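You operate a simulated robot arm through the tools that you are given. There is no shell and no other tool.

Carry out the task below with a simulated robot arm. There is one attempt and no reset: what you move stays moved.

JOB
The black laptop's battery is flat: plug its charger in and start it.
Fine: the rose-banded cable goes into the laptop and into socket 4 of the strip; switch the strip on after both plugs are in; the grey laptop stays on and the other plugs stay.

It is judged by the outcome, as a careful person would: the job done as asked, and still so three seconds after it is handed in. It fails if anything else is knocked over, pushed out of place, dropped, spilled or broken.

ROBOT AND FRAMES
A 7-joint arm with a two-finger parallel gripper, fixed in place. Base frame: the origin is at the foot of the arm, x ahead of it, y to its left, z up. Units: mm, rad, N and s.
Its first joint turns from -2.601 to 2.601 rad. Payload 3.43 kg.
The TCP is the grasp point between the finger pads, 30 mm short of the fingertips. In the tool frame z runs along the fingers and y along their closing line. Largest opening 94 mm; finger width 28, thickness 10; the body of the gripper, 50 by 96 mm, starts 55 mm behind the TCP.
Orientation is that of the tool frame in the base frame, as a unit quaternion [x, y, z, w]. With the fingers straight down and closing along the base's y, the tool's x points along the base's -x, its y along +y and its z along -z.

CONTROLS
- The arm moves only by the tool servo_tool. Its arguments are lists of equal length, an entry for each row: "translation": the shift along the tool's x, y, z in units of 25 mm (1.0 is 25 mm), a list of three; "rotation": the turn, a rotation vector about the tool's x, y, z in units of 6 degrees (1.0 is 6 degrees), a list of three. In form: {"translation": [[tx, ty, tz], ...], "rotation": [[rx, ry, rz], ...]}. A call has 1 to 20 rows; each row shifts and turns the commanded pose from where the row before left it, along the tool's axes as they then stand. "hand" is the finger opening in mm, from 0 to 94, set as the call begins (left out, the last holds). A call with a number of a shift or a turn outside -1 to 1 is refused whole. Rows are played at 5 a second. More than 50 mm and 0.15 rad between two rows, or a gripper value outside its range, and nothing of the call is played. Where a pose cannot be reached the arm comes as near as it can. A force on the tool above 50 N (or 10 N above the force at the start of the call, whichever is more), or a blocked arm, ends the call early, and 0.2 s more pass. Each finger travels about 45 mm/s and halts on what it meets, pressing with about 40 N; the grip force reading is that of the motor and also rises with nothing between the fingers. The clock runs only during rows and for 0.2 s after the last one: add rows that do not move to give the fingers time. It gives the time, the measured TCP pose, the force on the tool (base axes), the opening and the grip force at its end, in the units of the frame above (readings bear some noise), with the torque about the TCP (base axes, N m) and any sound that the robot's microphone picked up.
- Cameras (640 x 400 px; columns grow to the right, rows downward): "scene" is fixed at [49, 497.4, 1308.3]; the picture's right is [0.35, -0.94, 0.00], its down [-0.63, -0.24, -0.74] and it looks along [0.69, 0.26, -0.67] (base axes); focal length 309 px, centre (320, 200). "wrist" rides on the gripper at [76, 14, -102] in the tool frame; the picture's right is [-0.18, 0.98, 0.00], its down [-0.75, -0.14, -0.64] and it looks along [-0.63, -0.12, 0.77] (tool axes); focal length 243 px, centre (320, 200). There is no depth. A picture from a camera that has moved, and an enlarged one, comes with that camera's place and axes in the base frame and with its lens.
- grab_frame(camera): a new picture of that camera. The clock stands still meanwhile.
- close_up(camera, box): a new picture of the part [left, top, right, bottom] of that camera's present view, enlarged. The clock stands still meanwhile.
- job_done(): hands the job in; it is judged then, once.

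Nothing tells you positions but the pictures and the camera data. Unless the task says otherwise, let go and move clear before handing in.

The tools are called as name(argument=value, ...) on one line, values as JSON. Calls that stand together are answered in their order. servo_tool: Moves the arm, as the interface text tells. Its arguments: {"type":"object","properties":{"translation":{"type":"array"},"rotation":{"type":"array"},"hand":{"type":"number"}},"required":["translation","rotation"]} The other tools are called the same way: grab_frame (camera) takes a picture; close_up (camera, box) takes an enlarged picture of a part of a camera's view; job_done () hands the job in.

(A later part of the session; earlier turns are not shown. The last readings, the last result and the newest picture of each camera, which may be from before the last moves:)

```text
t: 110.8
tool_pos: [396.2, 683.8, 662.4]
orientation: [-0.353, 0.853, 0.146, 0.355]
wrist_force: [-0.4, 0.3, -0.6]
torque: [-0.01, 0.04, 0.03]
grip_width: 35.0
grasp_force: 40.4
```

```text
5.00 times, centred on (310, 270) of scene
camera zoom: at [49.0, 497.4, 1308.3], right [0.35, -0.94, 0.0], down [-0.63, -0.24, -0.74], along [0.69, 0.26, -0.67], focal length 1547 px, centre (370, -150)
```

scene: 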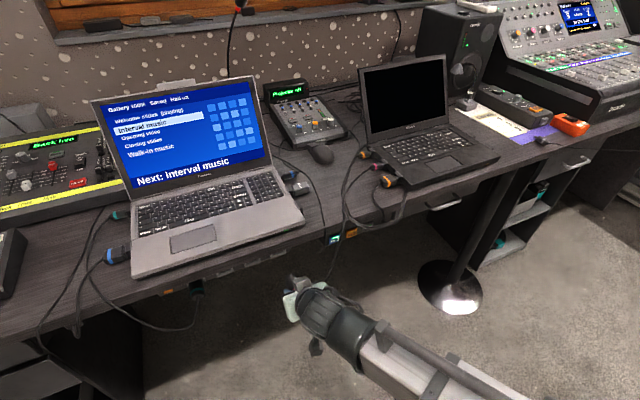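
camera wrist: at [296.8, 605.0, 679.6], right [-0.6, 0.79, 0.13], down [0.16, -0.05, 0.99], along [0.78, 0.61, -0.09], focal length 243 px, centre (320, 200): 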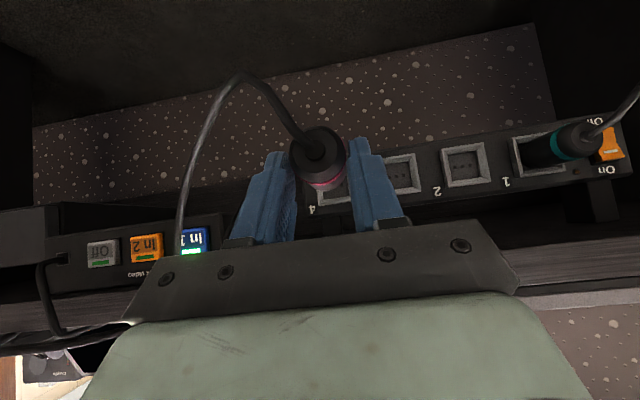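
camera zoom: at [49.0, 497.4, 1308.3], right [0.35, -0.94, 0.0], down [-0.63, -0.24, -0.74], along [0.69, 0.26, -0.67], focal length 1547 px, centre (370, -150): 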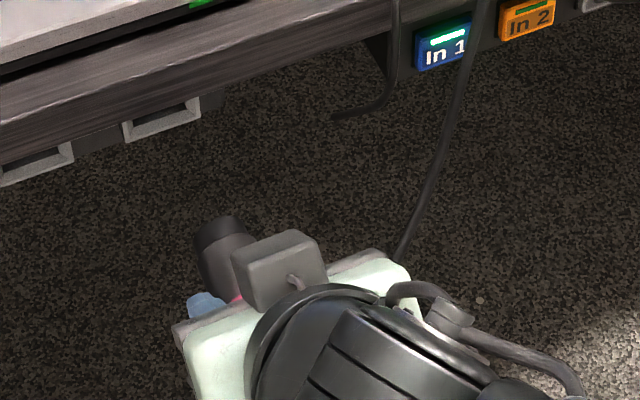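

Vertical comparison suggests the socket centre is about 2.5 mm lower (z≈638, rim v≈919.5). I'll lower slightly and advance to about 10 mm short of the rim.

servo_tool(translation=[[0.071, 0, 0.071], [-0.6, 0, 0.6], [-0.6, 0, 0.6], [-0.6, 0, 0.6], [-0.4, 0, 0.4], [0, 0, 0]], rotation=[[0, 0, 0], [0, 0, 0], [0, 0, 0], [0, 0, 0], [0, 0, 0], [0, 0, 0]])

grab_frame(camera="wrist")

close_up(camera="wrist", box=[270, 120, 400, 220])

close_up(camera="scene", box=[220, 210, 320, 290])

```text
t: 112.2
tool_pos: [450.0, 739.3, 659.7]
orientation: [-0.353, 0.854, 0.147, 0.354]
wrist_force: [-0.7, -0.5, -0.3]
torque: [-0.02, 0.0, -0.01]
grip_width: 34.9
grasp_force: 39.9
```

```text
taken
camera wrist: at [351.0, 660.1, 677.9], right [-0.6, 0.79, 0.13], down [0.16, -0.05, 0.99], along [0.78, 0.61, -0.1], focal length 243 px, centre (320, 200)
```

wrist: 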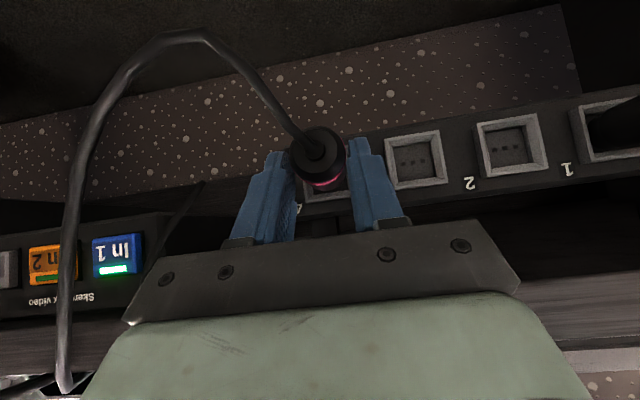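

```text
4.00 times, centred on (335, 170) of wrist
camera zoom: at [351.0, 660.1, 677.9], right [-0.6, 0.79, 0.13], down [0.16, -0.05, 0.99], along [0.78, 0.61, -0.1], focal length 970 px, centre (260, 320)
```

zoom: 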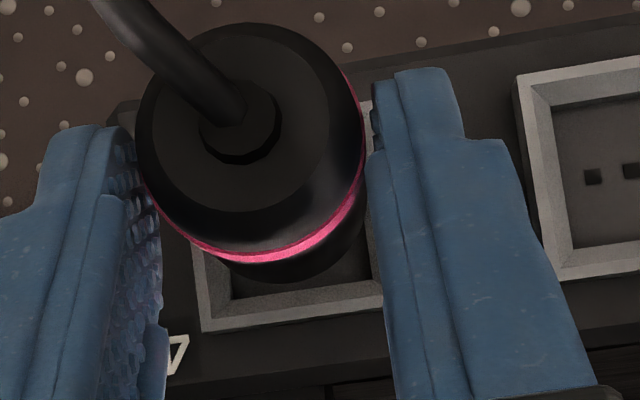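

```text
5.00 times, centred on (270, 250) of scene
camera zoom: at [49.0, 497.4, 1308.3], right [0.35, -0.94, 0.0], down [-0.63, -0.24, -0.74], along [0.69, 0.26, -0.67], focal length 1547 px, centre (570, -50)
```

zoom: 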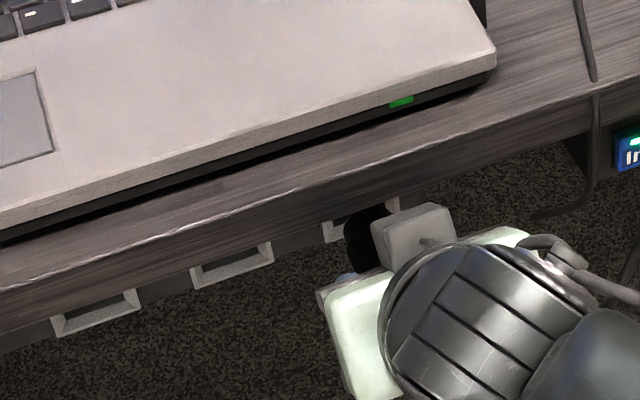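

Very close alignment; I'll lower 1.5 mm and shift 0.8 mm, then advance to the rim and step in while watching the forces.

servo_tool(translation=[[0.042, -0.03, 0.042], [-0.25, 0, 0.25], [-0.2, 0, 0.2], [0, 0, 0]], rotation=[[0, 0, 0], [0, 0, 0], [0, 0, 0], [0, 0, 0]])

servo_tool(translation=[[-0.085, 0, 0.085], [0, 0, 0]], rotation=[[0, 0, 0], [0, 0, 0]])

servo_tool(translation=[[-0.057, 0, 0.057], [0, 0, 0]], rotation=[[0, 0, 0], [0, 0, 0]])

close_up(camera="wrist", box=[270, 120, 400, 220])

```text
t: 113.2
tool_pos: [461.4, 749.4, 658.5]
orientation: [-0.353, 0.854, 0.146, 0.353]
wrist_force: [1.1, 0.7, -0.5]
torque: [0.01, 0.02, 0.0]
grip_width: 35.2
grasp_force: 39.6
```

```text
t: 113.8
tool_pos: [464.3, 750.5, 658.2]
orientation: [-0.353, 0.854, 0.146, 0.353]
wrist_force: [-1.1, 0.2, -0.9]
torque: [-0.02, 0.01, 0.0]
grip_width: 34.9
grasp_force: 40.1
```

```text
t: 114.4
tool_pos: [464.8, 751.6, 657.9]
orientation: [-0.353, 0.854, 0.145, 0.353]
wrist_force: [-20.6, -16.2, -6.4]
torque: [1.26, -1.52, 0.11]
grip_width: 34.8
grasp_force: 39.7
```

```text
4.00 times, centred on (335, 170) of wrist
camera zoom: at [365.2, 672.6, 676.4], right [-0.6, 0.79, 0.13], down [0.16, -0.04, 0.99], along [0.78, 0.61, -0.1], focal length 970 px, centre (260, 320)
```

zoom: 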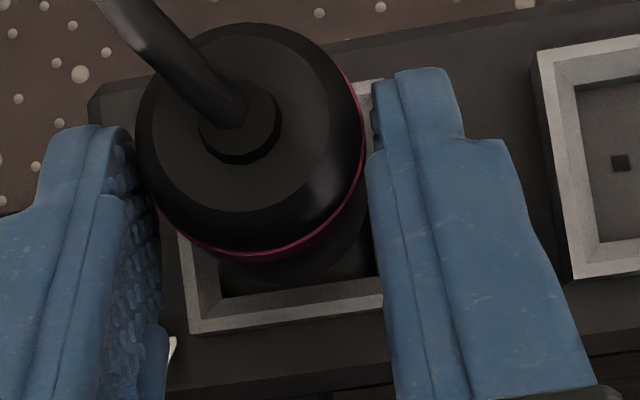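

Contact torque shows the gripper body is touching the desk's front edge (about 75 mm above the TCP), not the plug. I need a flatter approach of about 60°, so I'll back out and regrasp again on the desk.

servo_tool(translation=[[0.1, 0, -0.1], [0.5, 0, -0.5], [0.7, 0, -0.7], [0.7, 0, -0.7], [0.6, 0, -0.6], [0, 0, 0]], rotation=[[0, 0, 0], [0, 0, 0], [0, 0, 0], [0, 0, 0], [0, 0, 0], [0, 0, 0]])

servo_tool(translation=[[-0.7, 0, -0.7], [-0.8, 0, -0.8], [-0.8, 0, -0.8], [-0.8, 0, -0.8], [-0.8, 0, -0.8], [-0.8, 0, -0.8], [-0.7, 0, -0.7], [0, 0, 0]], rotation=[[0, 0, 0], [0, 0, 0], [0, 0, 0], [0, 0, 0], [0, 0, 0], [0, 0, 0], [0, 0, 0], [0, 0, 0]])

grab_frame(camera="scene")

close_up(camera="scene", box=[150, 200, 350, 320])

```text
t: 115.8
tool_pos: [400.3, 686.3, 657.6]
orientation: [-0.353, 0.853, 0.147, 0.354]
wrist_force: [1.2, 0.0, -0.7]
torque: [-0.04, 0.02, 0.03]
grip_width: 35.2
grasp_force: 40.1
```

```text
t: 117.6
tool_pos: [400.5, 688.3, 849.7]
orientation: [-0.353, 0.854, 0.146, 0.353]
wrist_force: [0.5, 0.3, -0.5]
torque: [-0.05, 0.0, 0.02]
grip_width: 34.8
grasp_force: 40.4
```

```text
taken
```

scene: 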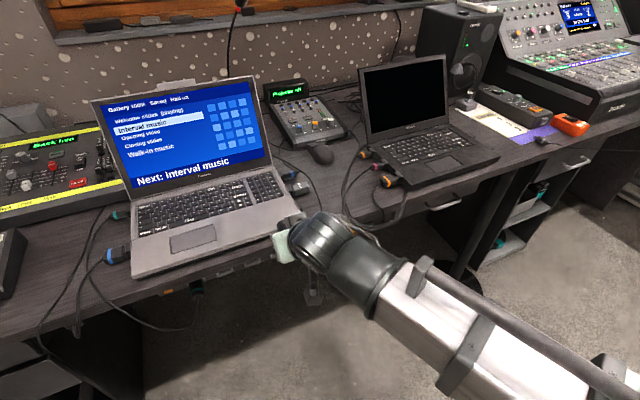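

```text
3.20 times, centred on (250, 260) of scene
camera zoom: at [49.0, 497.4, 1308.3], right [0.35, -0.94, 0.0], down [-0.63, -0.24, -0.74], along [0.69, 0.26, -0.67], focal length 990 px, centre (544, 8)
```

zoom: 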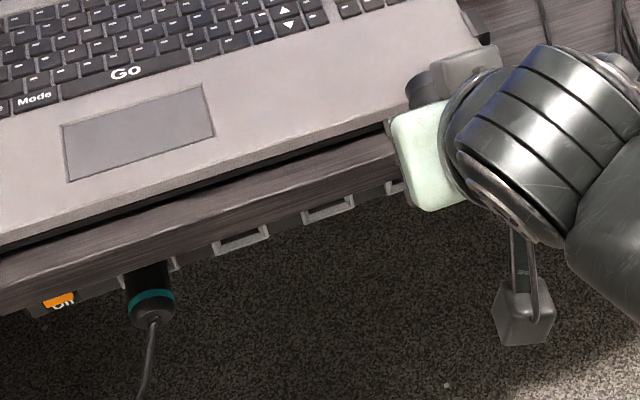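

Retreated safely. Returning over the desk to the clear spot.

servo_tool(translation=[[0, -0.9, 0], [0, -0.92, 0], [0, -0.92, 0], [0, -0.92, 0], [0, -0.92, 0], [0, -0.92, 0], [0, -0.9, 0], [0, 0, 0]], rotation=[[0, 0, 0], [0, 0, 0], [0, 0, 0], [0, 0, 0], [0, 0, 0], [0, 0, 0], [0, 0, 0], [0, 0, 0]])

servo_tool(translation=[[-0.65, 0, 0.65], [-0.65, 0, 0.65], [-0.65, 0, 0.65], [-0.65, 0, 0.65], [-0.65, 0, 0.65], [0, 0, 0]], rotation=[[0, 0, 0], [0, 0, 0], [0, 0, 0], [0, 0, 0], [0, 0, 0], [0, 0, 0]])

grab_frame(camera="wrist")

close_up(camera="scene", box=[270, 130, 410, 250])

```text
t: 119.4
tool_pos: [513.7, 575.2, 850.3]
orientation: [-0.353, 0.853, 0.147, 0.354]
wrist_force: [0.0, -0.7, -1.2]
torque: [-0.01, 0.02, -0.03]
grip_width: 34.9
grasp_force: 39.9
```

```text
t: 120.8
tool_pos: [595.3, 655.0, 848.7]
orientation: [-0.353, 0.854, 0.147, 0.353]
wrist_force: [-0.2, 0.0, -0.8]
torque: [0.0, 0.03, 0.0]
grip_width: 35.1
grasp_force: 39.6
```

```text
taken
camera wrist: at [495.6, 576.4, 867.6], right [-0.6, 0.79, 0.13], down [0.16, -0.05, 0.99], along [0.78, 0.61, -0.1], focal length 243 px, centre (320, 200)
```

wrist: 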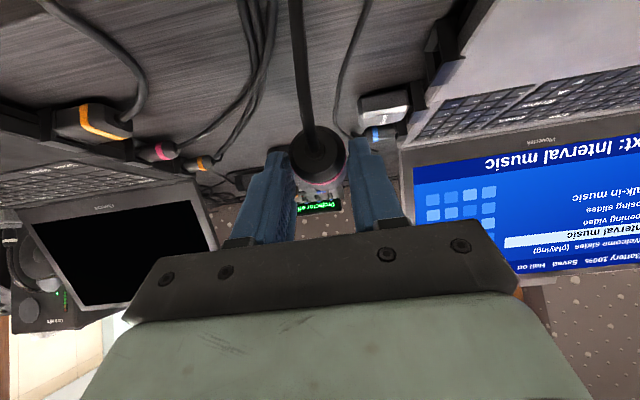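

```text
3.33 times, centred on (340, 190) of scene
camera zoom: at [49.0, 497.4, 1308.3], right [0.35, -0.94, 0.0], down [-0.63, -0.24, -0.74], along [0.69, 0.26, -0.67], focal length 1031 px, centre (253, 233)
```

zoom: 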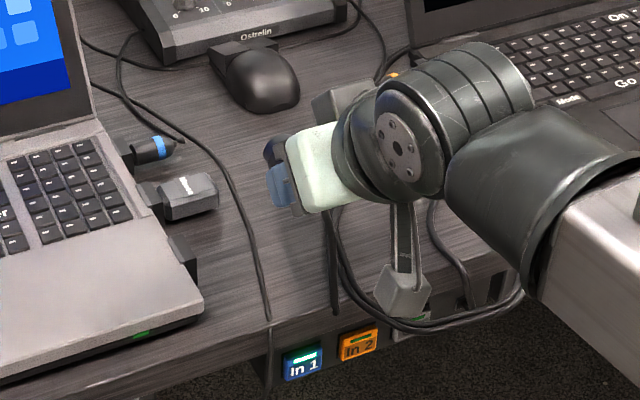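

Lowering the plug to the desk again.

servo_tool(translation=[[0.56, 0, 0.56], [0.56, 0, 0.56], [0.5, 0, 0.5], [0, 0, 0]], rotation=[[0, 0, 0], [0, 0, 0], [0, 0, 0], [0, 0, 0]])

servo_tool(translation=[[0.04, 0, 0.04], [0.04, 0, 0.04], [0, 0, 0]], rotation=[[0, 0, 0], [0, 0, 0], [0, 0, 0]])

servo_tool(translation=[[0.0283, 0, 0.0283], [0, 0, 0]], rotation=[[0, 0, 0], [0, 0, 0]])

servo_tool(translation=[[0.0283, 0, 0.0283], [0, 0, 0]], rotation=[[0, 0, 0], [0, 0, 0]])

```text
t: 121.8
tool_pos: [595.0, 655.0, 792.3]
orientation: [-0.353, 0.853, 0.147, 0.355]
wrist_force: [0.2, 0.2, -1.4]
torque: [0.02, -0.04, -0.02]
grip_width: 34.7
grasp_force: 40.0
```

```text
t: 122.6
tool_pos: [595.2, 654.1, 789.4]
orientation: [-0.353, 0.854, 0.146, 0.354]
wrist_force: [-0.3, 0.0, -0.6]
torque: [0.0, -0.01, 0.01]
grip_width: 35.1
grasp_force: 40.0
```

```text
t: 123.2
tool_pos: [595.4, 654.6, 789.5]
orientation: [-0.353, 0.854, 0.147, 0.354]
wrist_force: [-0.5, -0.1, -0.4]
torque: [0.02, -0.02, 0.0]
grip_width: 35.0
grasp_force: 39.9
```

```text
t: 123.8
tool_pos: [595.6, 655.8, 787.6]
orientation: [-0.352, 0.853, 0.147, 0.355]
wrist_force: [-2.0, -1.2, 10.1]
torque: [0.04, 0.01, 0.03]
grip_width: 34.8
grasp_force: 39.7
```

Touched down. Opening to 42 mm, pitching to 60° around the plug, and shifting so the thick part sits near the fingertips.

servo_tool(translation=[[0, 0, 0], [0, 0, 0], [0, 0, 0], [0, 0, 0], [0, 0, 0], [0.171, 0, -0.016], [0.171, 0, -0.016], [0, 0, 0]], rotation=[[0, 0, 0], [0, 0, 0], [0, -0.9, 0], [0, -0.8, 0], [0, -0.8, 0], [0, 0, 0], [0, 0, 0], [0, 0, 0]], hand=43)

grab_frame(camera="wrist")

close_up(camera="wrist", box=[250, 100, 400, 220])

close_up(camera="scene", box=[290, 150, 390, 230])

```text
t: 125.6
tool_pos: [591.0, 652.5, 780.6]
orientation: [-0.331, 0.8, 0.192, 0.462]
wrist_force: [0.0, 0.0, 0.6]
torque: [-0.03, 0.04, -0.03]
grip_width: 43.2
grasp_force: 0.0
```

```text
taken
camera wrist: at [491.8, 572.9, 764.4], right [-0.63, 0.76, 0.16], down [-0.03, -0.23, 0.97], along [0.78, 0.61, 0.16], focal length 243 px, centre (320, 200)
```

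wrist: 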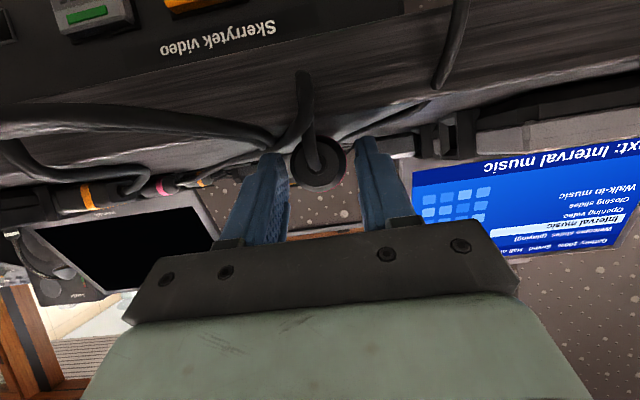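

```text
3.33 times, centred on (325, 160) of wrist
camera zoom: at [491.8, 572.9, 764.4], right [-0.63, 0.76, 0.16], down [-0.03, -0.23, 0.97], along [0.78, 0.61, 0.16], focal length 809 px, centre (303, 333)
```

zoom: 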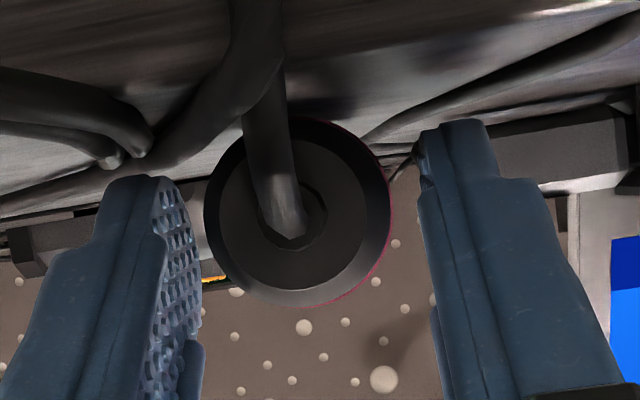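

```text
5.00 times, centred on (340, 190) of scene
camera zoom: at [49.0, 497.4, 1308.3], right [0.35, -0.94, 0.0], down [-0.63, -0.24, -0.74], along [0.69, 0.26, -0.67], focal length 1547 px, centre (220, 250)
```

zoom: 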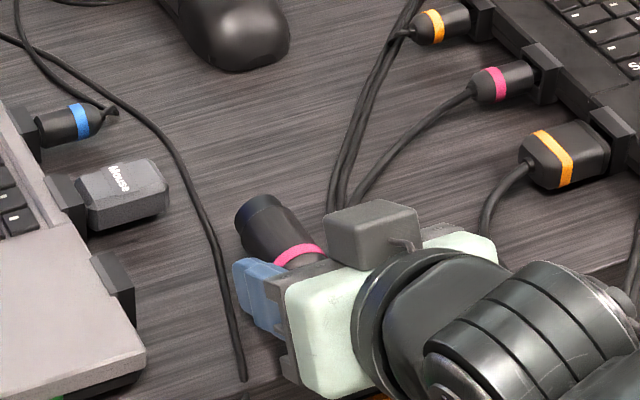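

The 60° pose leaves the gripper and its top-mounted box clear of the desk edge, and the plug lies straight between the fingers. Closing.

servo_tool(translation=[[0, 0, 0], [0, 0, 0], [0, 0, 0]], rotation=[[0, 0, 0], [0, 0, 0], [0, 0, 0]], hand=0)

close_up(camera="wrist", box=[250, 100, 400, 220])

close_up(camera="scene", box=[310, 160, 370, 210])

```text
t: 126.4
tool_pos: [590.6, 652.5, 780.1]
orientation: [-0.331, 0.8, 0.192, 0.462]
wrist_force: [0.2, 0.6, -0.5]
torque: [0.0, -0.02, -0.02]
grip_width: 34.9
grasp_force: 40.1
```

```text
3.33 times, centred on (325, 160) of wrist
camera zoom: at [491.8, 572.9, 764.5], right [-0.63, 0.76, 0.16], down [-0.03, -0.23, 0.97], along [0.78, 0.61, 0.16], focal length 809 px, centre (303, 333)
```

zoom: 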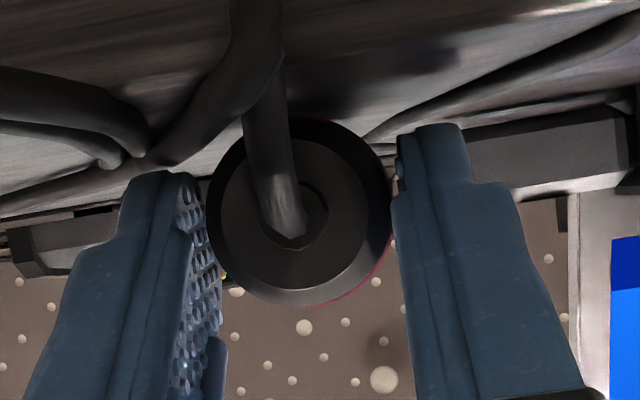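

```text
8.00 times, centred on (340, 185) of scene
camera zoom: at [49.0, 497.4, 1308.3], right [0.35, -0.94, 0.0], down [-0.63, -0.24, -0.74], along [0.69, 0.26, -0.67], focal length 2475 px, centre (160, 320)
```

zoom: 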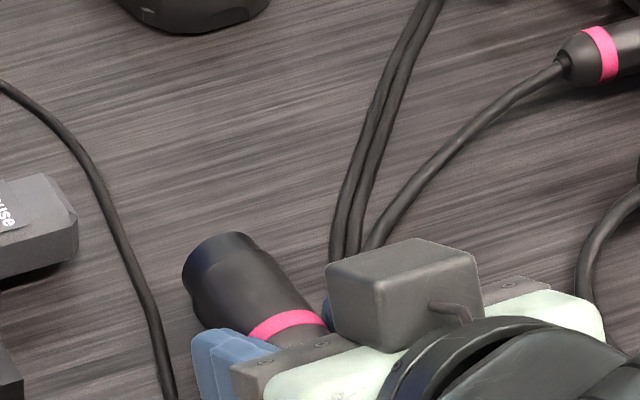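

Firm grip (34.9 mm). Lifting and carrying it back out to socket 4.

servo_tool(translation=[[-0.4, 0, -0.231], [-0.8, 0, -0.462], [-0.8, 0, -0.462], [-0.3, 0, -0.173], [0.3, 0, -0.52], [0.5, 0, -0.866], [0.5, 0, -0.866], [0.5, 0, -0.866], [0.5, 0, -0.866], [0.2, 0, -0.346], [0, 0, 0]], rotation=[[0, 0, 0], [0, 0, 0], [0, 0, 0], [0, 0, 0], [0, 0, 0], [0, 0, 0], [0, 0, 0], [0, 0, 0], [0, 0, 0], [0, 0, 0], [0, 0, 0]])

servo_tool(translation=[[0, 0.6, 0], [0, 0.9, 0], [0, 0.9, 0], [0, 0.9, 0], [0, 0.9, 0], [0, 0.9, 0], [0, 0.9, 0], [0, 0.38, 0], [0, 0, 0]], rotation=[[0, 0, 0], [0, 0, 0], [0, 0, 0], [0, 0, 0], [0, 0, 0], [0, 0, 0], [0, 0, 0], [0, 0, 0], [0, 0, 0]])

grab_frame(camera="wrist")

grab_frame(camera="scene")

```text
t: 128.8
tool_pos: [502.1, 562.8, 844.7]
orientation: [-0.331, 0.801, 0.191, 0.461]
wrist_force: [-0.8, -0.1, -1.0]
torque: [0.0, 0.02, 0.01]
grip_width: 34.9
grasp_force: 40.3
```

```text
t: 130.8
tool_pos: [390.9, 677.0, 847.9]
orientation: [-0.331, 0.799, 0.192, 0.463]
wrist_force: [-0.4, -0.8, -1.1]
torque: [0.0, 0.0, -0.01]
grip_width: 35.1
grasp_force: 40.4
```

```text
taken
camera wrist: at [290.9, 597.7, 831.2], right [-0.63, 0.76, 0.16], down [-0.03, -0.23, 0.97], along [0.78, 0.61, 0.16], focal length 243 px, centre (320, 200)
```

wrist: 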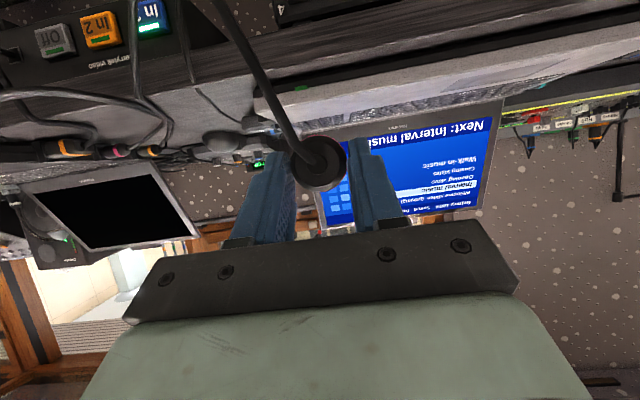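

```text
taken
```

scene: 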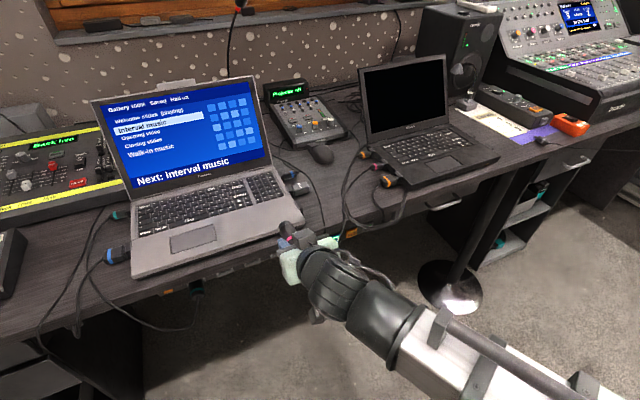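

Lowering to socket height in front of the strip.

servo_tool(translation=[[0.5, 0, 0.289], [0.9, 0, 0.52], [0.9, 0, 0.52], [0.9, 0, 0.52], [0.9, 0, 0.52], [0.9, 0, 0.52], [0.9, 0, 0.52], [0.92, 0, 0.53], [0, 0, 0]], rotation=[[0, 0, 0], [0, 0, 0], [0, 0, 0], [0, 0, 0], [0, 0, 0], [0, 0, 0], [0, 0, 0], [0, 0, 0], [0, 0, 0]])

grab_frame(camera="wrist")

close_up(camera="wrist", box=[270, 100, 430, 200])

grab_frame(camera="scene")

```text
t: 132.8
tool_pos: [390.7, 676.5, 650.7]
orientation: [-0.332, 0.8, 0.192, 0.462]
wrist_force: [-0.5, -0.3, -1.7]
torque: [-0.01, 0.02, -0.03]
grip_width: 35.2
grasp_force: 40.1
```

```text
taken
camera wrist: at [291.3, 597.1, 634.5], right [-0.63, 0.76, 0.16], down [-0.03, -0.23, 0.97], along [0.78, 0.61, 0.16], focal length 243 px, centre (320, 200)
```

wrist: 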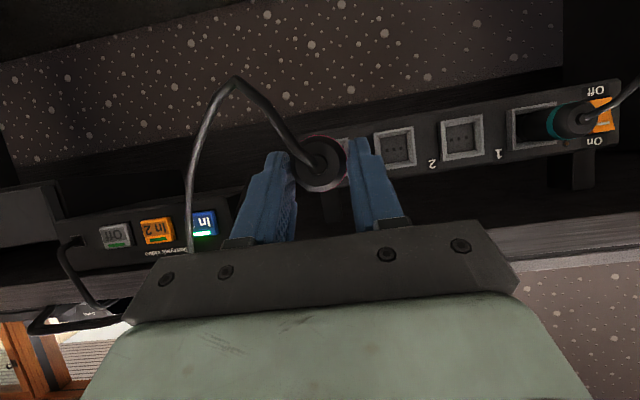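

```text
4.00 times, centred on (350, 150) of wrist
camera zoom: at [291.3, 597.1, 634.5], right [-0.63, 0.76, 0.16], down [-0.03, -0.23, 0.97], along [0.78, 0.61, 0.16], focal length 970 px, centre (200, 400)
```

zoom: 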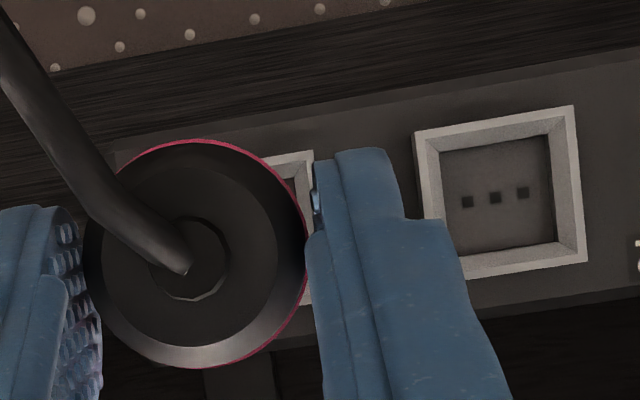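

```text
taken
```

scene: 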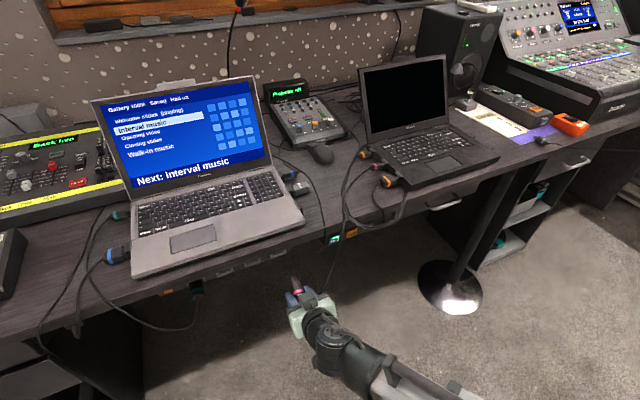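

Alignment at socket height looks within about 1 mm. Advancing to roughly 12 mm short of the rim.

servo_tool(translation=[[-0.35, 0, 0.606], [-0.48, 0, 0.831], [-0.48, 0, 0.831], [-0.41, 0, 0.71], [0, 0, 0]], rotation=[[0, 0, 0], [0, 0, 0], [0, 0, 0], [0, 0, 0], [0, 0, 0]])

close_up(camera="wrist", box=[270, 100, 430, 200])

close_up(camera="scene", box=[220, 210, 320, 290])

```text
t: 134.0
tool_pos: [451.3, 739.4, 649.9]
orientation: [-0.332, 0.8, 0.192, 0.462]
wrist_force: [0.0, -0.8, -0.8]
torque: [-0.02, 0.03, 0.03]
grip_width: 34.9
grasp_force: 40.8
```

```text
4.00 times, centred on (350, 150) of wrist
camera zoom: at [352.1, 658.7, 634.9], right [-0.63, 0.76, 0.16], down [-0.03, -0.23, 0.97], along [0.78, 0.61, 0.16], focal length 970 px, centre (200, 400)
```

zoom: 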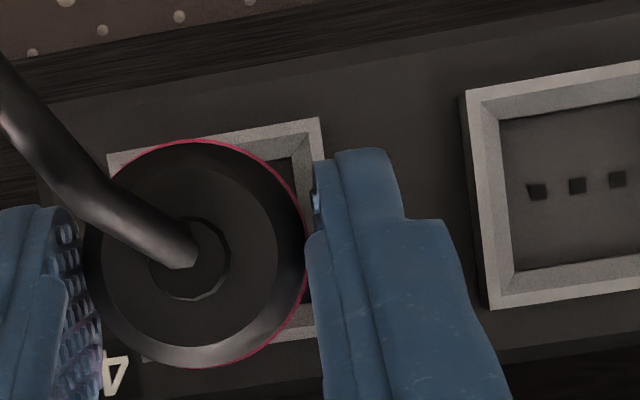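

```text
5.00 times, centred on (270, 250) of scene
camera zoom: at [49.0, 497.4, 1308.3], right [0.35, -0.94, 0.0], down [-0.63, -0.24, -0.74], along [0.69, 0.26, -0.67], focal length 1547 px, centre (570, -50)
```

zoom: 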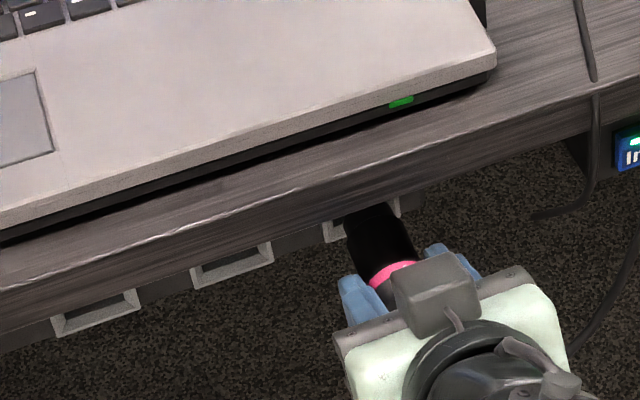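

The socket frame is visible behind the plug; a 1 mm sideways and 1.2 mm downward tweak centres it. Then I step in.

servo_tool(translation=[[0.042, 0.04, 0.024], [-0.1, 0, 0.173], [-0.08, 0, 0.139], [0, 0, 0]], rotation=[[0, 0, 0], [0, 0, 0], [0, 0, 0], [0, 0, 0]])

servo_tool(translation=[[-0.04, 0, 0.069], [-0.04, 0, 0.069], [0, 0, 0]], rotation=[[0, 0, 0], [0, 0, 0], [0, 0, 0]])

servo_tool(translation=[[-0.04, 0, 0.069], [0, 0, 0]], rotation=[[0, 0, 0], [0, 0, 0]])

close_up(camera="wrist", box=[270, 100, 430, 200])

```text
t: 135.0
tool_pos: [456.6, 744.6, 648.9]
orientation: [-0.331, 0.8, 0.192, 0.463]
wrist_force: [-0.2, 0.9, -0.7]
torque: [-0.04, 0.03, 0.01]
grip_width: 35.0
grasp_force: 40.1
```

```text
t: 135.8
tool_pos: [459.7, 746.5, 648.8]
orientation: [-0.331, 0.8, 0.192, 0.463]
wrist_force: [0.7, -0.5, -0.8]
torque: [-0.04, 0.0, 0.0]
grip_width: 34.8
grasp_force: 39.6
```

```text
t: 136.4
tool_pos: [460.9, 749.0, 648.5]
orientation: [-0.331, 0.8, 0.192, 0.462]
wrist_force: [-0.1, 0.5, 0.2]
torque: [-0.02, 0.01, 0.03]
grip_width: 35.0
grasp_force: 40.1
```

```text
4.00 times, centred on (350, 150) of wrist
camera zoom: at [361.5, 669.6, 633.1], right [-0.63, 0.76, 0.16], down [-0.03, -0.23, 0.97], along [0.78, 0.61, 0.16], focal length 970 px, centre (200, 400)
```

zoom: 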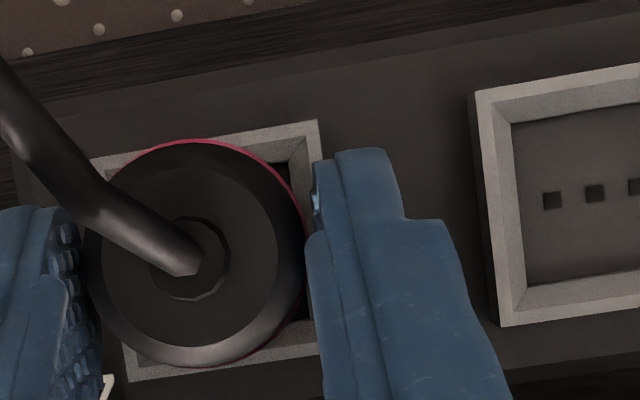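

Now centred within about 0.6 mm. Continuing in 2 mm steps.

servo_tool(translation=[[-0.04, 0, 0.069], [0, 0, 0]], rotation=[[0, 0, 0], [0, 0, 0]])

servo_tool(translation=[[-0.04, 0, 0.069], [0, 0, 0]], rotation=[[0, 0, 0], [0, 0, 0]])

servo_tool(translation=[[-0.04, 0, 0.069], [0, 0, 0]], rotation=[[0, 0, 0], [0, 0, 0]])

servo_tool(translation=[[-0.04, 0, 0.069], [0, 0, 0]], rotation=[[0, 0, 0], [0, 0, 0]])

```text
t: 137.0
tool_pos: [463.0, 750.1, 648.4]
orientation: [-0.331, 0.8, 0.192, 0.462]
wrist_force: [-2.2, -1.5, 0.4]
torque: [0.04, -0.01, 0.0]
grip_width: 35.4
grasp_force: 40.5
```

```text
t: 137.6
tool_pos: [463.0, 750.1, 650.1]
orientation: [-0.33, 0.801, 0.191, 0.462]
wrist_force: [-21.4, -21.9, -1.7]
torque: [-0.19, 0.16, 0.07]
grip_width: 34.9
grasp_force: 39.8
```

```text
t: 138.2
tool_pos: [463.1, 751.8, 648.8]
orientation: [-0.33, 0.8, 0.191, 0.463]
wrist_force: [-34.9, -34.0, -4.4]
torque: [-0.35, 0.52, 0.19]
grip_width: 35.1
grasp_force: 40.0
```

```text
t: 138.8
tool_pos: [468.3, 754.2, 649.3]
orientation: [-0.331, 0.8, 0.192, 0.462]
wrist_force: [-23.7, -25.0, -0.6]
torque: [-0.1, 0.19, -0.02]
grip_width: 35.1
grasp_force: 40.2
```

The force peaked near 48 N and then dropped as the plug moved about 5 mm — likely it seated. I'll look.

close_up(camera="wrist", box=[270, 100, 430, 200])

grab_frame(camera="wrist")

close_up(camera="scene", box=[220, 210, 320, 290])

```text
4.00 times, centred on (350, 150) of wrist
camera zoom: at [366.9, 674.9, 633.7], right [-0.63, 0.76, 0.16], down [-0.03, -0.23, 0.97], along [0.78, 0.61, 0.16], focal length 970 px, centre (200, 400)
```

zoom: 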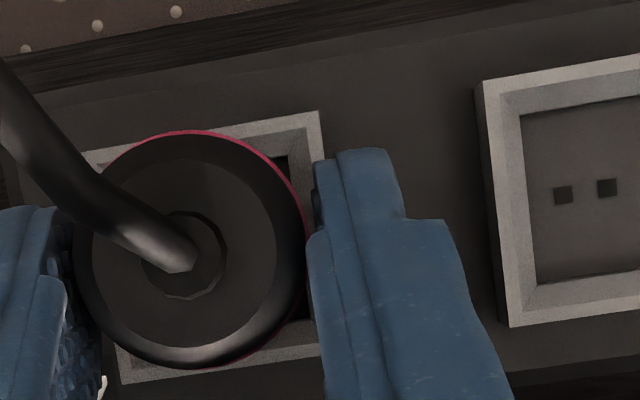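

```text
taken
camera wrist: at [366.9, 674.9, 633.7], right [-0.63, 0.76, 0.16], down [-0.03, -0.23, 0.97], along [0.78, 0.61, 0.16], focal length 243 px, centre (320, 200)
```

wrist: 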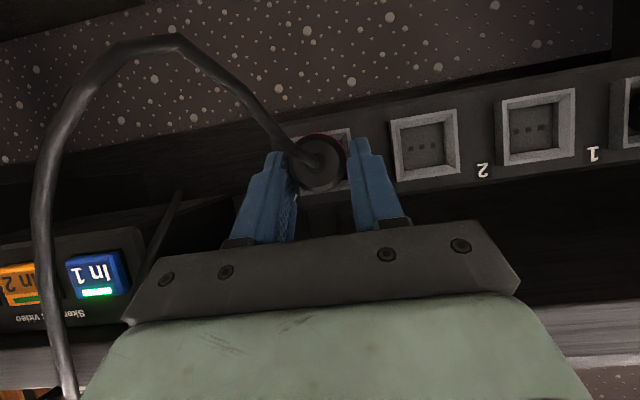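

```text
5.00 times, centred on (270, 250) of scene
camera zoom: at [49.0, 497.4, 1308.3], right [0.35, -0.94, 0.0], down [-0.63, -0.24, -0.74], along [0.69, 0.26, -0.67], focal length 1547 px, centre (570, -50)
```

zoom: 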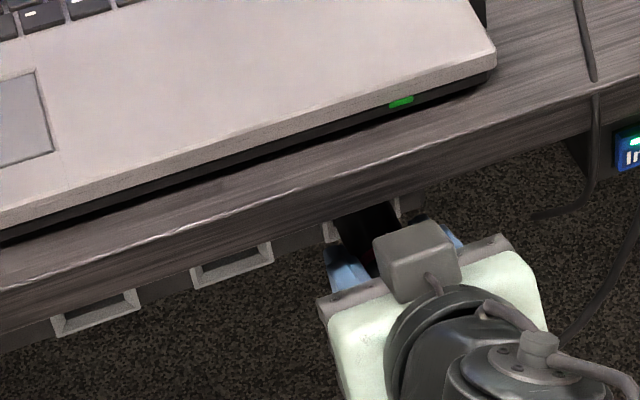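

The last move was the plug slipping 4–5 mm back in my grip, i.e. it bottomed out with almost pure axial force. I'll ease the push off in small steps and feel whether it is retained.

servo_tool(translation=[[0.03, 0, -0.052], [0, 0, 0]], rotation=[[0, 0, 0], [0, 0, 0]])

servo_tool(translation=[[0.02, 0, -0.035], [0, 0, 0]], rotation=[[0, 0, 0], [0, 0, 0]])

servo_tool(translation=[[0.012, 0, -0.021], [0, 0, 0]], rotation=[[0, 0, 0], [0, 0, 0]])

```text
t: 139.4
tool_pos: [467.0, 753.8, 649.3]
orientation: [-0.33, 0.8, 0.191, 0.463]
wrist_force: [-2.5, -5.6, 1.1]
torque: [0.07, -0.01, -0.13]
grip_width: 35.1
grasp_force: 40.0
```

```text
t: 140.0
tool_pos: [464.5, 752.9, 648.1]
orientation: [-0.331, 0.8, 0.191, 0.462]
wrist_force: [-0.6, 0.1, 0.2]
torque: [-0.01, -0.03, -0.01]
grip_width: 35.2
grasp_force: 40.1
```

```text
t: 140.6
tool_pos: [464.2, 752.6, 648.4]
orientation: [-0.331, 0.8, 0.192, 0.462]
wrist_force: [-1.2, -1.2, -0.3]
torque: [-0.02, 0.02, 0.0]
grip_width: 35.4
grasp_force: 40.4
```

It backs off without any tension, so it may not be retained yet. I'll zoom in closely on the plug in the socket to judge its depth.

close_up(camera="wrist", box=[285, 120, 360, 205])

close_up(camera="scene", box=[255, 225, 315, 265])

close_up(camera="scene", box=[150, 260, 230, 310])

```text
4.71 times, centred on (322, 162) of wrist
camera zoom: at [364.7, 672.8, 633.4], right [-0.63, 0.76, 0.16], down [-0.03, -0.23, 0.97], along [0.78, 0.61, 0.16], focal length 1142 px, centre (308, 376)
```

zoom: 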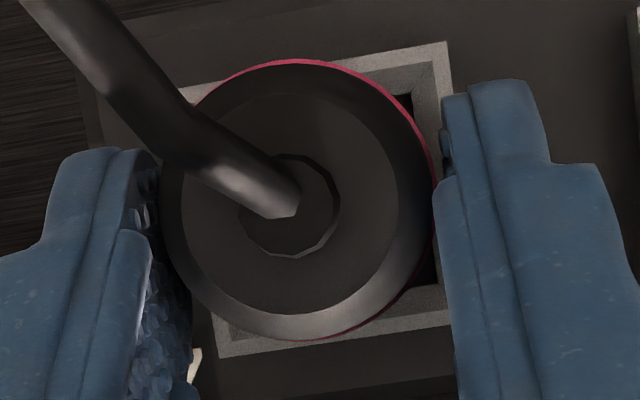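

```text
10.00 times, centred on (285, 245) of scene
camera zoom: at [49.0, 497.4, 1308.3], right [0.35, -0.94, 0.0], down [-0.63, -0.24, -0.74], along [0.69, 0.26, -0.67], focal length 3094 px, centre (670, -250)
```

zoom: 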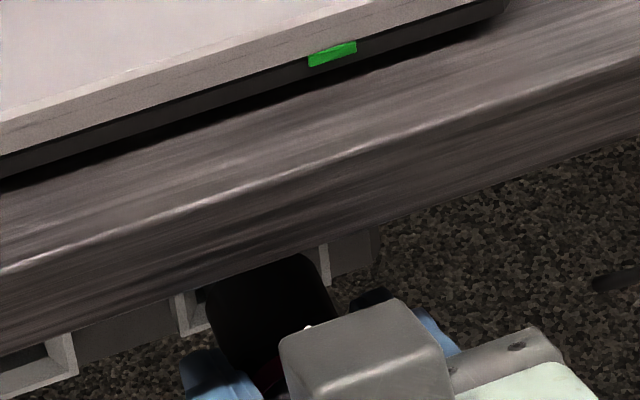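

```text
8.00 times, centred on (190, 285) of scene
camera zoom: at [49.0, 497.4, 1308.3], right [0.35, -0.94, 0.0], down [-0.63, -0.24, -0.74], along [0.69, 0.26, -0.67], focal length 2475 px, centre (1360, -480)
```

zoom: 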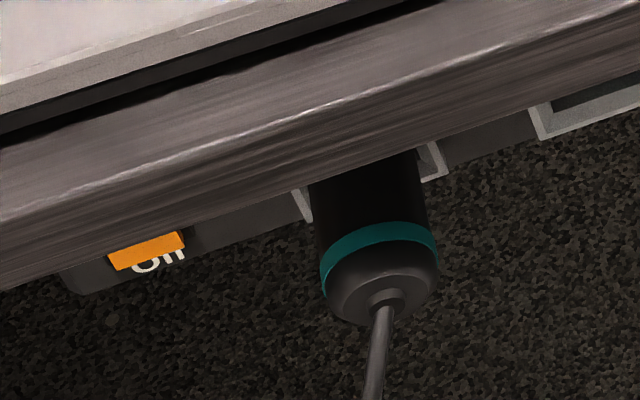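

Comparing with the teal plug, mine is close to full depth but not retained. I'll press lightly again and probe sideways and vertically to find the exact centre of the socket.

servo_tool(translation=[[-0.03, 0, 0.052], [0, 0, 0]], rotation=[[0, 0, 0], [0, 0, 0]])

servo_tool(translation=[[0, 0.06, 0], [0, 0, 0]], rotation=[[0, 0, 0], [0, 0, 0]])

servo_tool(translation=[[0, 0.06, 0], [0, 0, 0]], rotation=[[0, 0, 0], [0, 0, 0]])

servo_tool(translation=[[0, -0.12, 0], [0, 0, 0]], rotation=[[0, 0, 0], [0, 0, 0]])

servo_tool(translation=[[0, -0.06, 0], [0, 0, 0]], rotation=[[0, 0, 0], [0, 0, 0]])

servo_tool(translation=[[0, -0.06, 0], [0, 0, 0]], rotation=[[0, 0, 0], [0, 0, 0]])

```text
t: 141.2
tool_pos: [465.2, 752.4, 648.1]
orientation: [-0.33, 0.8, 0.192, 0.463]
wrist_force: [-4.4, -5.0, 2.5]
torque: [-0.02, -0.02, 0.02]
grip_width: 35.2
grasp_force: 39.7
```

```text
t: 141.8
tool_pos: [464.4, 753.4, 650.2]
orientation: [-0.33, 0.8, 0.191, 0.463]
wrist_force: [3.2, -0.8, 5.8]
torque: [0.26, -0.32, -0.24]
grip_width: 35.3
grasp_force: 40.2
```

```text
t: 142.4
tool_pos: [463.5, 755.0, 649.5]
orientation: [-0.33, 0.801, 0.19, 0.462]
wrist_force: [13.0, -7.2, 7.9]
torque: [0.28, -0.53, -0.8]
grip_width: 35.3
grasp_force: 39.9
```

```text
t: 143.0
tool_pos: [465.7, 753.9, 649.6]
orientation: [-0.331, 0.8, 0.192, 0.462]
wrist_force: [0.2, 2.6, 8.7]
torque: [0.47, -0.43, 0.12]
grip_width: 35.6
grasp_force: 40.2
```

```text
t: 143.6
tool_pos: [465.7, 751.8, 648.7]
orientation: [-0.331, 0.799, 0.192, 0.463]
wrist_force: [-2.1, 2.2, 8.4]
torque: [0.44, -0.31, 0.19]
grip_width: 34.9
grasp_force: 40.4
```

```text
t: 144.2
tool_pos: [466.8, 751.4, 648.8]
orientation: [-0.331, 0.8, 0.192, 0.462]
wrist_force: [-11.4, 5.7, 6.7]
torque: [0.38, -0.14, 0.64]
grip_width: 35.2
grasp_force: 40.4
```

The plug is inside the recess and laterally centred (±1.5 mm play), but is pressing on the lower wall. I'll recentre sideways and probe upward.

servo_tool(translation=[[0, 0.12, 0], [0, 0, 0]], rotation=[[0, 0, 0], [0, 0, 0]])

servo_tool(translation=[[-0.0346, 0, -0.02], [0, 0, 0]], rotation=[[0, 0, 0], [0, 0, 0]])

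servo_tool(translation=[[-0.0346, 0, -0.02], [0, 0, 0]], rotation=[[0, 0, 0], [0, 0, 0]])

servo_tool(translation=[[-0.0346, 0, -0.02], [0, 0, 0]], rotation=[[0, 0, 0], [0, 0, 0]])

servo_tool(translation=[[-0.0346, 0, -0.02], [0, 0, 0]], rotation=[[0, 0, 0], [0, 0, 0]])

```text
t: 144.8
tool_pos: [466.8, 751.8, 649.5]
orientation: [-0.331, 0.801, 0.19, 0.462]
wrist_force: [0.6, -3.3, 11.1]
torque: [0.38, -0.52, -0.22]
grip_width: 35.2
grasp_force: 40.0
```

```text
t: 145.4
tool_pos: [464.9, 752.3, 649.3]
orientation: [-0.33, 0.801, 0.191, 0.462]
wrist_force: [1.0, 0.4, -0.2]
torque: [0.0, -0.04, -0.02]
grip_width: 35.0
grasp_force: 40.0
```

```text
t: 146.0
tool_pos: [466.8, 752.1, 651.1]
orientation: [-0.332, 0.8, 0.192, 0.461]
wrist_force: [-0.3, -0.7, -0.3]
torque: [0.0, 0.02, 0.04]
grip_width: 35.0
grasp_force: 40.2
```

```text
t: 146.6
tool_pos: [465.8, 753.9, 651.8]
orientation: [-0.331, 0.8, 0.192, 0.462]
wrist_force: [0.3, -0.4, -1.1]
torque: [0.01, 0.02, -0.02]
grip_width: 35.3
grasp_force: 40.2
```

```text
t: 147.2
tool_pos: [465.8, 753.5, 652.7]
orientation: [-0.331, 0.8, 0.191, 0.462]
wrist_force: [0.2, 1.3, -5.9]
torque: [-0.21, 0.16, 0.06]
grip_width: 34.9
grasp_force: 39.5
```

The vertical play spans about 0.6–3.3 mm above where I was; I'll settle at the middle (2 mm up) and push home.

servo_tool(translation=[[0.0692, 0, 0.04], [0, 0, 0]], rotation=[[0, 0, 0], [0, 0, 0]])

servo_tool(translation=[[-0.03, 0, 0.052], [0, 0, 0]], rotation=[[0, 0, 0], [0, 0, 0]])

servo_tool(translation=[[-0.03, 0, 0.052], [0, 0, 0]], rotation=[[0, 0, 0], [0, 0, 0]])

servo_tool(translation=[[-0.03, 0, 0.052], [0, 0, 0]], rotation=[[0, 0, 0], [0, 0, 0]])

```text
t: 147.8
tool_pos: [465.7, 753.5, 650.3]
orientation: [-0.331, 0.8, 0.192, 0.462]
wrist_force: [1.0, -0.1, -0.8]
torque: [0.01, 0.04, -0.02]
grip_width: 35.1
grasp_force: 40.1
```

```text
t: 148.4
tool_pos: [466.5, 753.4, 649.9]
orientation: [-0.331, 0.801, 0.191, 0.462]
wrist_force: [0.1, 0.4, -1.8]
torque: [0.0, 0.03, -0.01]
grip_width: 35.2
grasp_force: 39.8
```

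```text
t: 149.0
tool_pos: [467.4, 755.3, 650.3]
orientation: [-0.331, 0.801, 0.191, 0.462]
wrist_force: [0.1, -0.5, -0.9]
torque: [0.01, 0.05, 0.02]
grip_width: 35.2
grasp_force: 40.0
```

```text
t: 149.6
tool_pos: [469.4, 756.1, 650.8]
orientation: [-0.331, 0.8, 0.192, 0.461]
wrist_force: [-5.6, -3.9, -1.5]
torque: [-0.08, 0.09, 0.03]
grip_width: 35.4
grasp_force: 39.9
```

It went about 4 mm deeper before meeting resistance this time. Pressing a little more.

servo_tool(translation=[[-0.02, 0, 0.035], [0, 0, 0]], rotation=[[0, 0, 0], [0, 0, 0]])

servo_tool(translation=[[-0.02, 0, 0.035], [0, 0, 0]], rotation=[[0, 0, 0], [0, 0, 0]])

servo_tool(translation=[[0.03, 0, -0.052], [0, 0, 0]], rotation=[[0, 0, 0], [0, 0, 0]])

servo_tool(translation=[[0.02, 0, -0.035], [0, 0, 0]], rotation=[[0, 0, 0], [0, 0, 0]])

```text
t: 150.2
tool_pos: [468.4, 756.5, 650.9]
orientation: [-0.331, 0.8, 0.192, 0.462]
wrist_force: [-18.7, -15.8, -3.8]
torque: [-0.2, 0.21, 0.11]
grip_width: 35.3
grasp_force: 39.8
```

```text
t: 150.8
tool_pos: [468.9, 756.5, 651.8]
orientation: [-0.33, 0.801, 0.191, 0.463]
wrist_force: [-36.5, -30.7, -6.5]
torque: [-0.32, 0.41, 0.18]
grip_width: 35.6
grasp_force: 39.8
```

```text
t: 151.4
tool_pos: [467.2, 756.9, 650.4]
orientation: [-0.331, 0.8, 0.192, 0.462]
wrist_force: [-31.5, -27.8, -8.8]
torque: [-0.47, 0.55, 0.04]
grip_width: 35.1
grasp_force: 40.4
```

```text
t: 152.0
tool_pos: [468.0, 756.4, 650.4]
orientation: [-0.331, 0.8, 0.192, 0.463]
wrist_force: [-19.2, -18.0, -11.6]
torque: [-0.34, 0.47, -0.06]
grip_width: 35.3
grasp_force: 40.5
```

The force is easing more slowly than before as I retreat, which may mean it is now held by the socket. Continuing to ease off.

servo_tool(translation=[[0.02, 0, -0.035], [0, 0, 0]], rotation=[[0, 0, 0], [0, 0, 0]])

servo_tool(translation=[[0.02, 0, -0.035], [0, 0, 0]], rotation=[[0, 0, 0], [0, 0, 0]])

close_up(camera="wrist", box=[285, 120, 360, 205])

close_up(camera="scene", box=[255, 225, 315, 265])

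```text
t: 152.6
tool_pos: [469.1, 755.7, 650.7]
orientation: [-0.33, 0.8, 0.191, 0.463]
wrist_force: [-2.2, -3.9, -12.1]
torque: [-0.13, 0.24, -0.07]
grip_width: 35.4
grasp_force: 39.7
```

```text
t: 153.2
tool_pos: [466.0, 754.8, 651.0]
orientation: [-0.331, 0.8, 0.193, 0.463]
wrist_force: [0.2, -0.9, -1.4]
torque: [0.03, 0.01, -0.01]
grip_width: 35.0
grasp_force: 40.2
```

```text
4.71 times, centred on (322, 162) of wrist
camera zoom: at [367.3, 675.4, 635.6], right [-0.63, 0.76, 0.16], down [-0.03, -0.23, 0.97], along [0.78, 0.61, 0.16], focal length 1142 px, centre (308, 376)
```

zoom: 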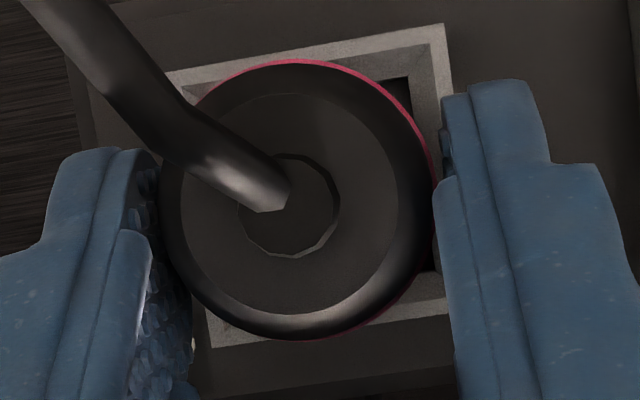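

```text
10.00 times, centred on (285, 245) of scene
camera zoom: at [49.0, 497.4, 1308.3], right [0.35, -0.94, 0.0], down [-0.63, -0.24, -0.74], along [0.69, 0.26, -0.67], focal length 3094 px, centre (670, -250)
```

zoom: 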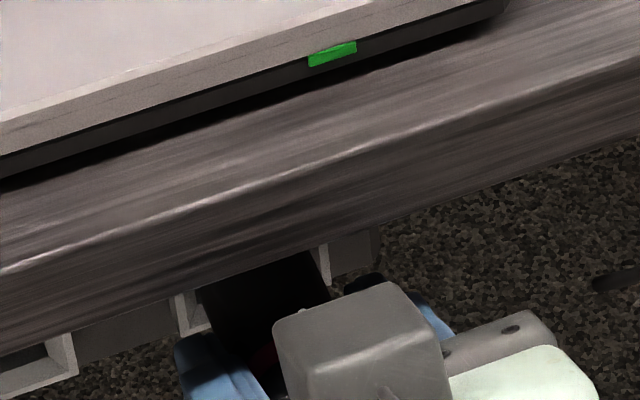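

Now the tip reached about 8 mm inside the rim, matching the panel depth. I'll press lightly again and then test whether the socket holds it against a gentle pull.

servo_tool(translation=[[-0.04, 0, 0.069], [-0.02, 0, 0.035], [0, 0, 0]], rotation=[[0, 0, 0], [0, 0, 0], [0, 0, 0]])

servo_tool(translation=[[0.02, 0, -0.035], [0, 0, 0], [0, 0, 0]], rotation=[[0, 0, 0], [0, 0, 0], [0, 0, 0]])

servo_tool(translation=[[0.02, 0, -0.035], [0, 0, 0], [0, 0, 0]], rotation=[[0, 0, 0], [0, 0, 0], [0, 0, 0]])

servo_tool(translation=[[0.02, 0, -0.035], [0, 0, 0], [0, 0, 0]], rotation=[[0, 0, 0], [0, 0, 0], [0, 0, 0]])

```text
t: 154.0
tool_pos: [469.3, 756.9, 651.7]
orientation: [-0.331, 0.8, 0.192, 0.462]
wrist_force: [-4.7, -4.2, -1.0]
torque: [-0.05, 0.07, 0.04]
grip_width: 35.3
grasp_force: 40.3
```

```text
t: 154.8
tool_pos: [468.4, 756.3, 650.1]
orientation: [-0.331, 0.8, 0.192, 0.462]
wrist_force: [0.1, -0.4, -1.0]
torque: [-0.03, 0.0, -0.02]
grip_width: 35.3
grasp_force: 39.9
```

```text
t: 155.6
tool_pos: [468.0, 754.9, 650.5]
orientation: [-0.33, 0.8, 0.191, 0.462]
wrist_force: [0.5, -0.7, 0.1]
torque: [-0.04, 0.02, -0.02]
grip_width: 35.5
grasp_force: 40.2
```

```text
t: 156.4
tool_pos: [467.9, 754.7, 651.9]
orientation: [-0.331, 0.8, 0.191, 0.462]
wrist_force: [1.0, 0.7, -0.5]
torque: [0.0, 0.0, 0.0]
grip_width: 35.4
grasp_force: 40.0
```

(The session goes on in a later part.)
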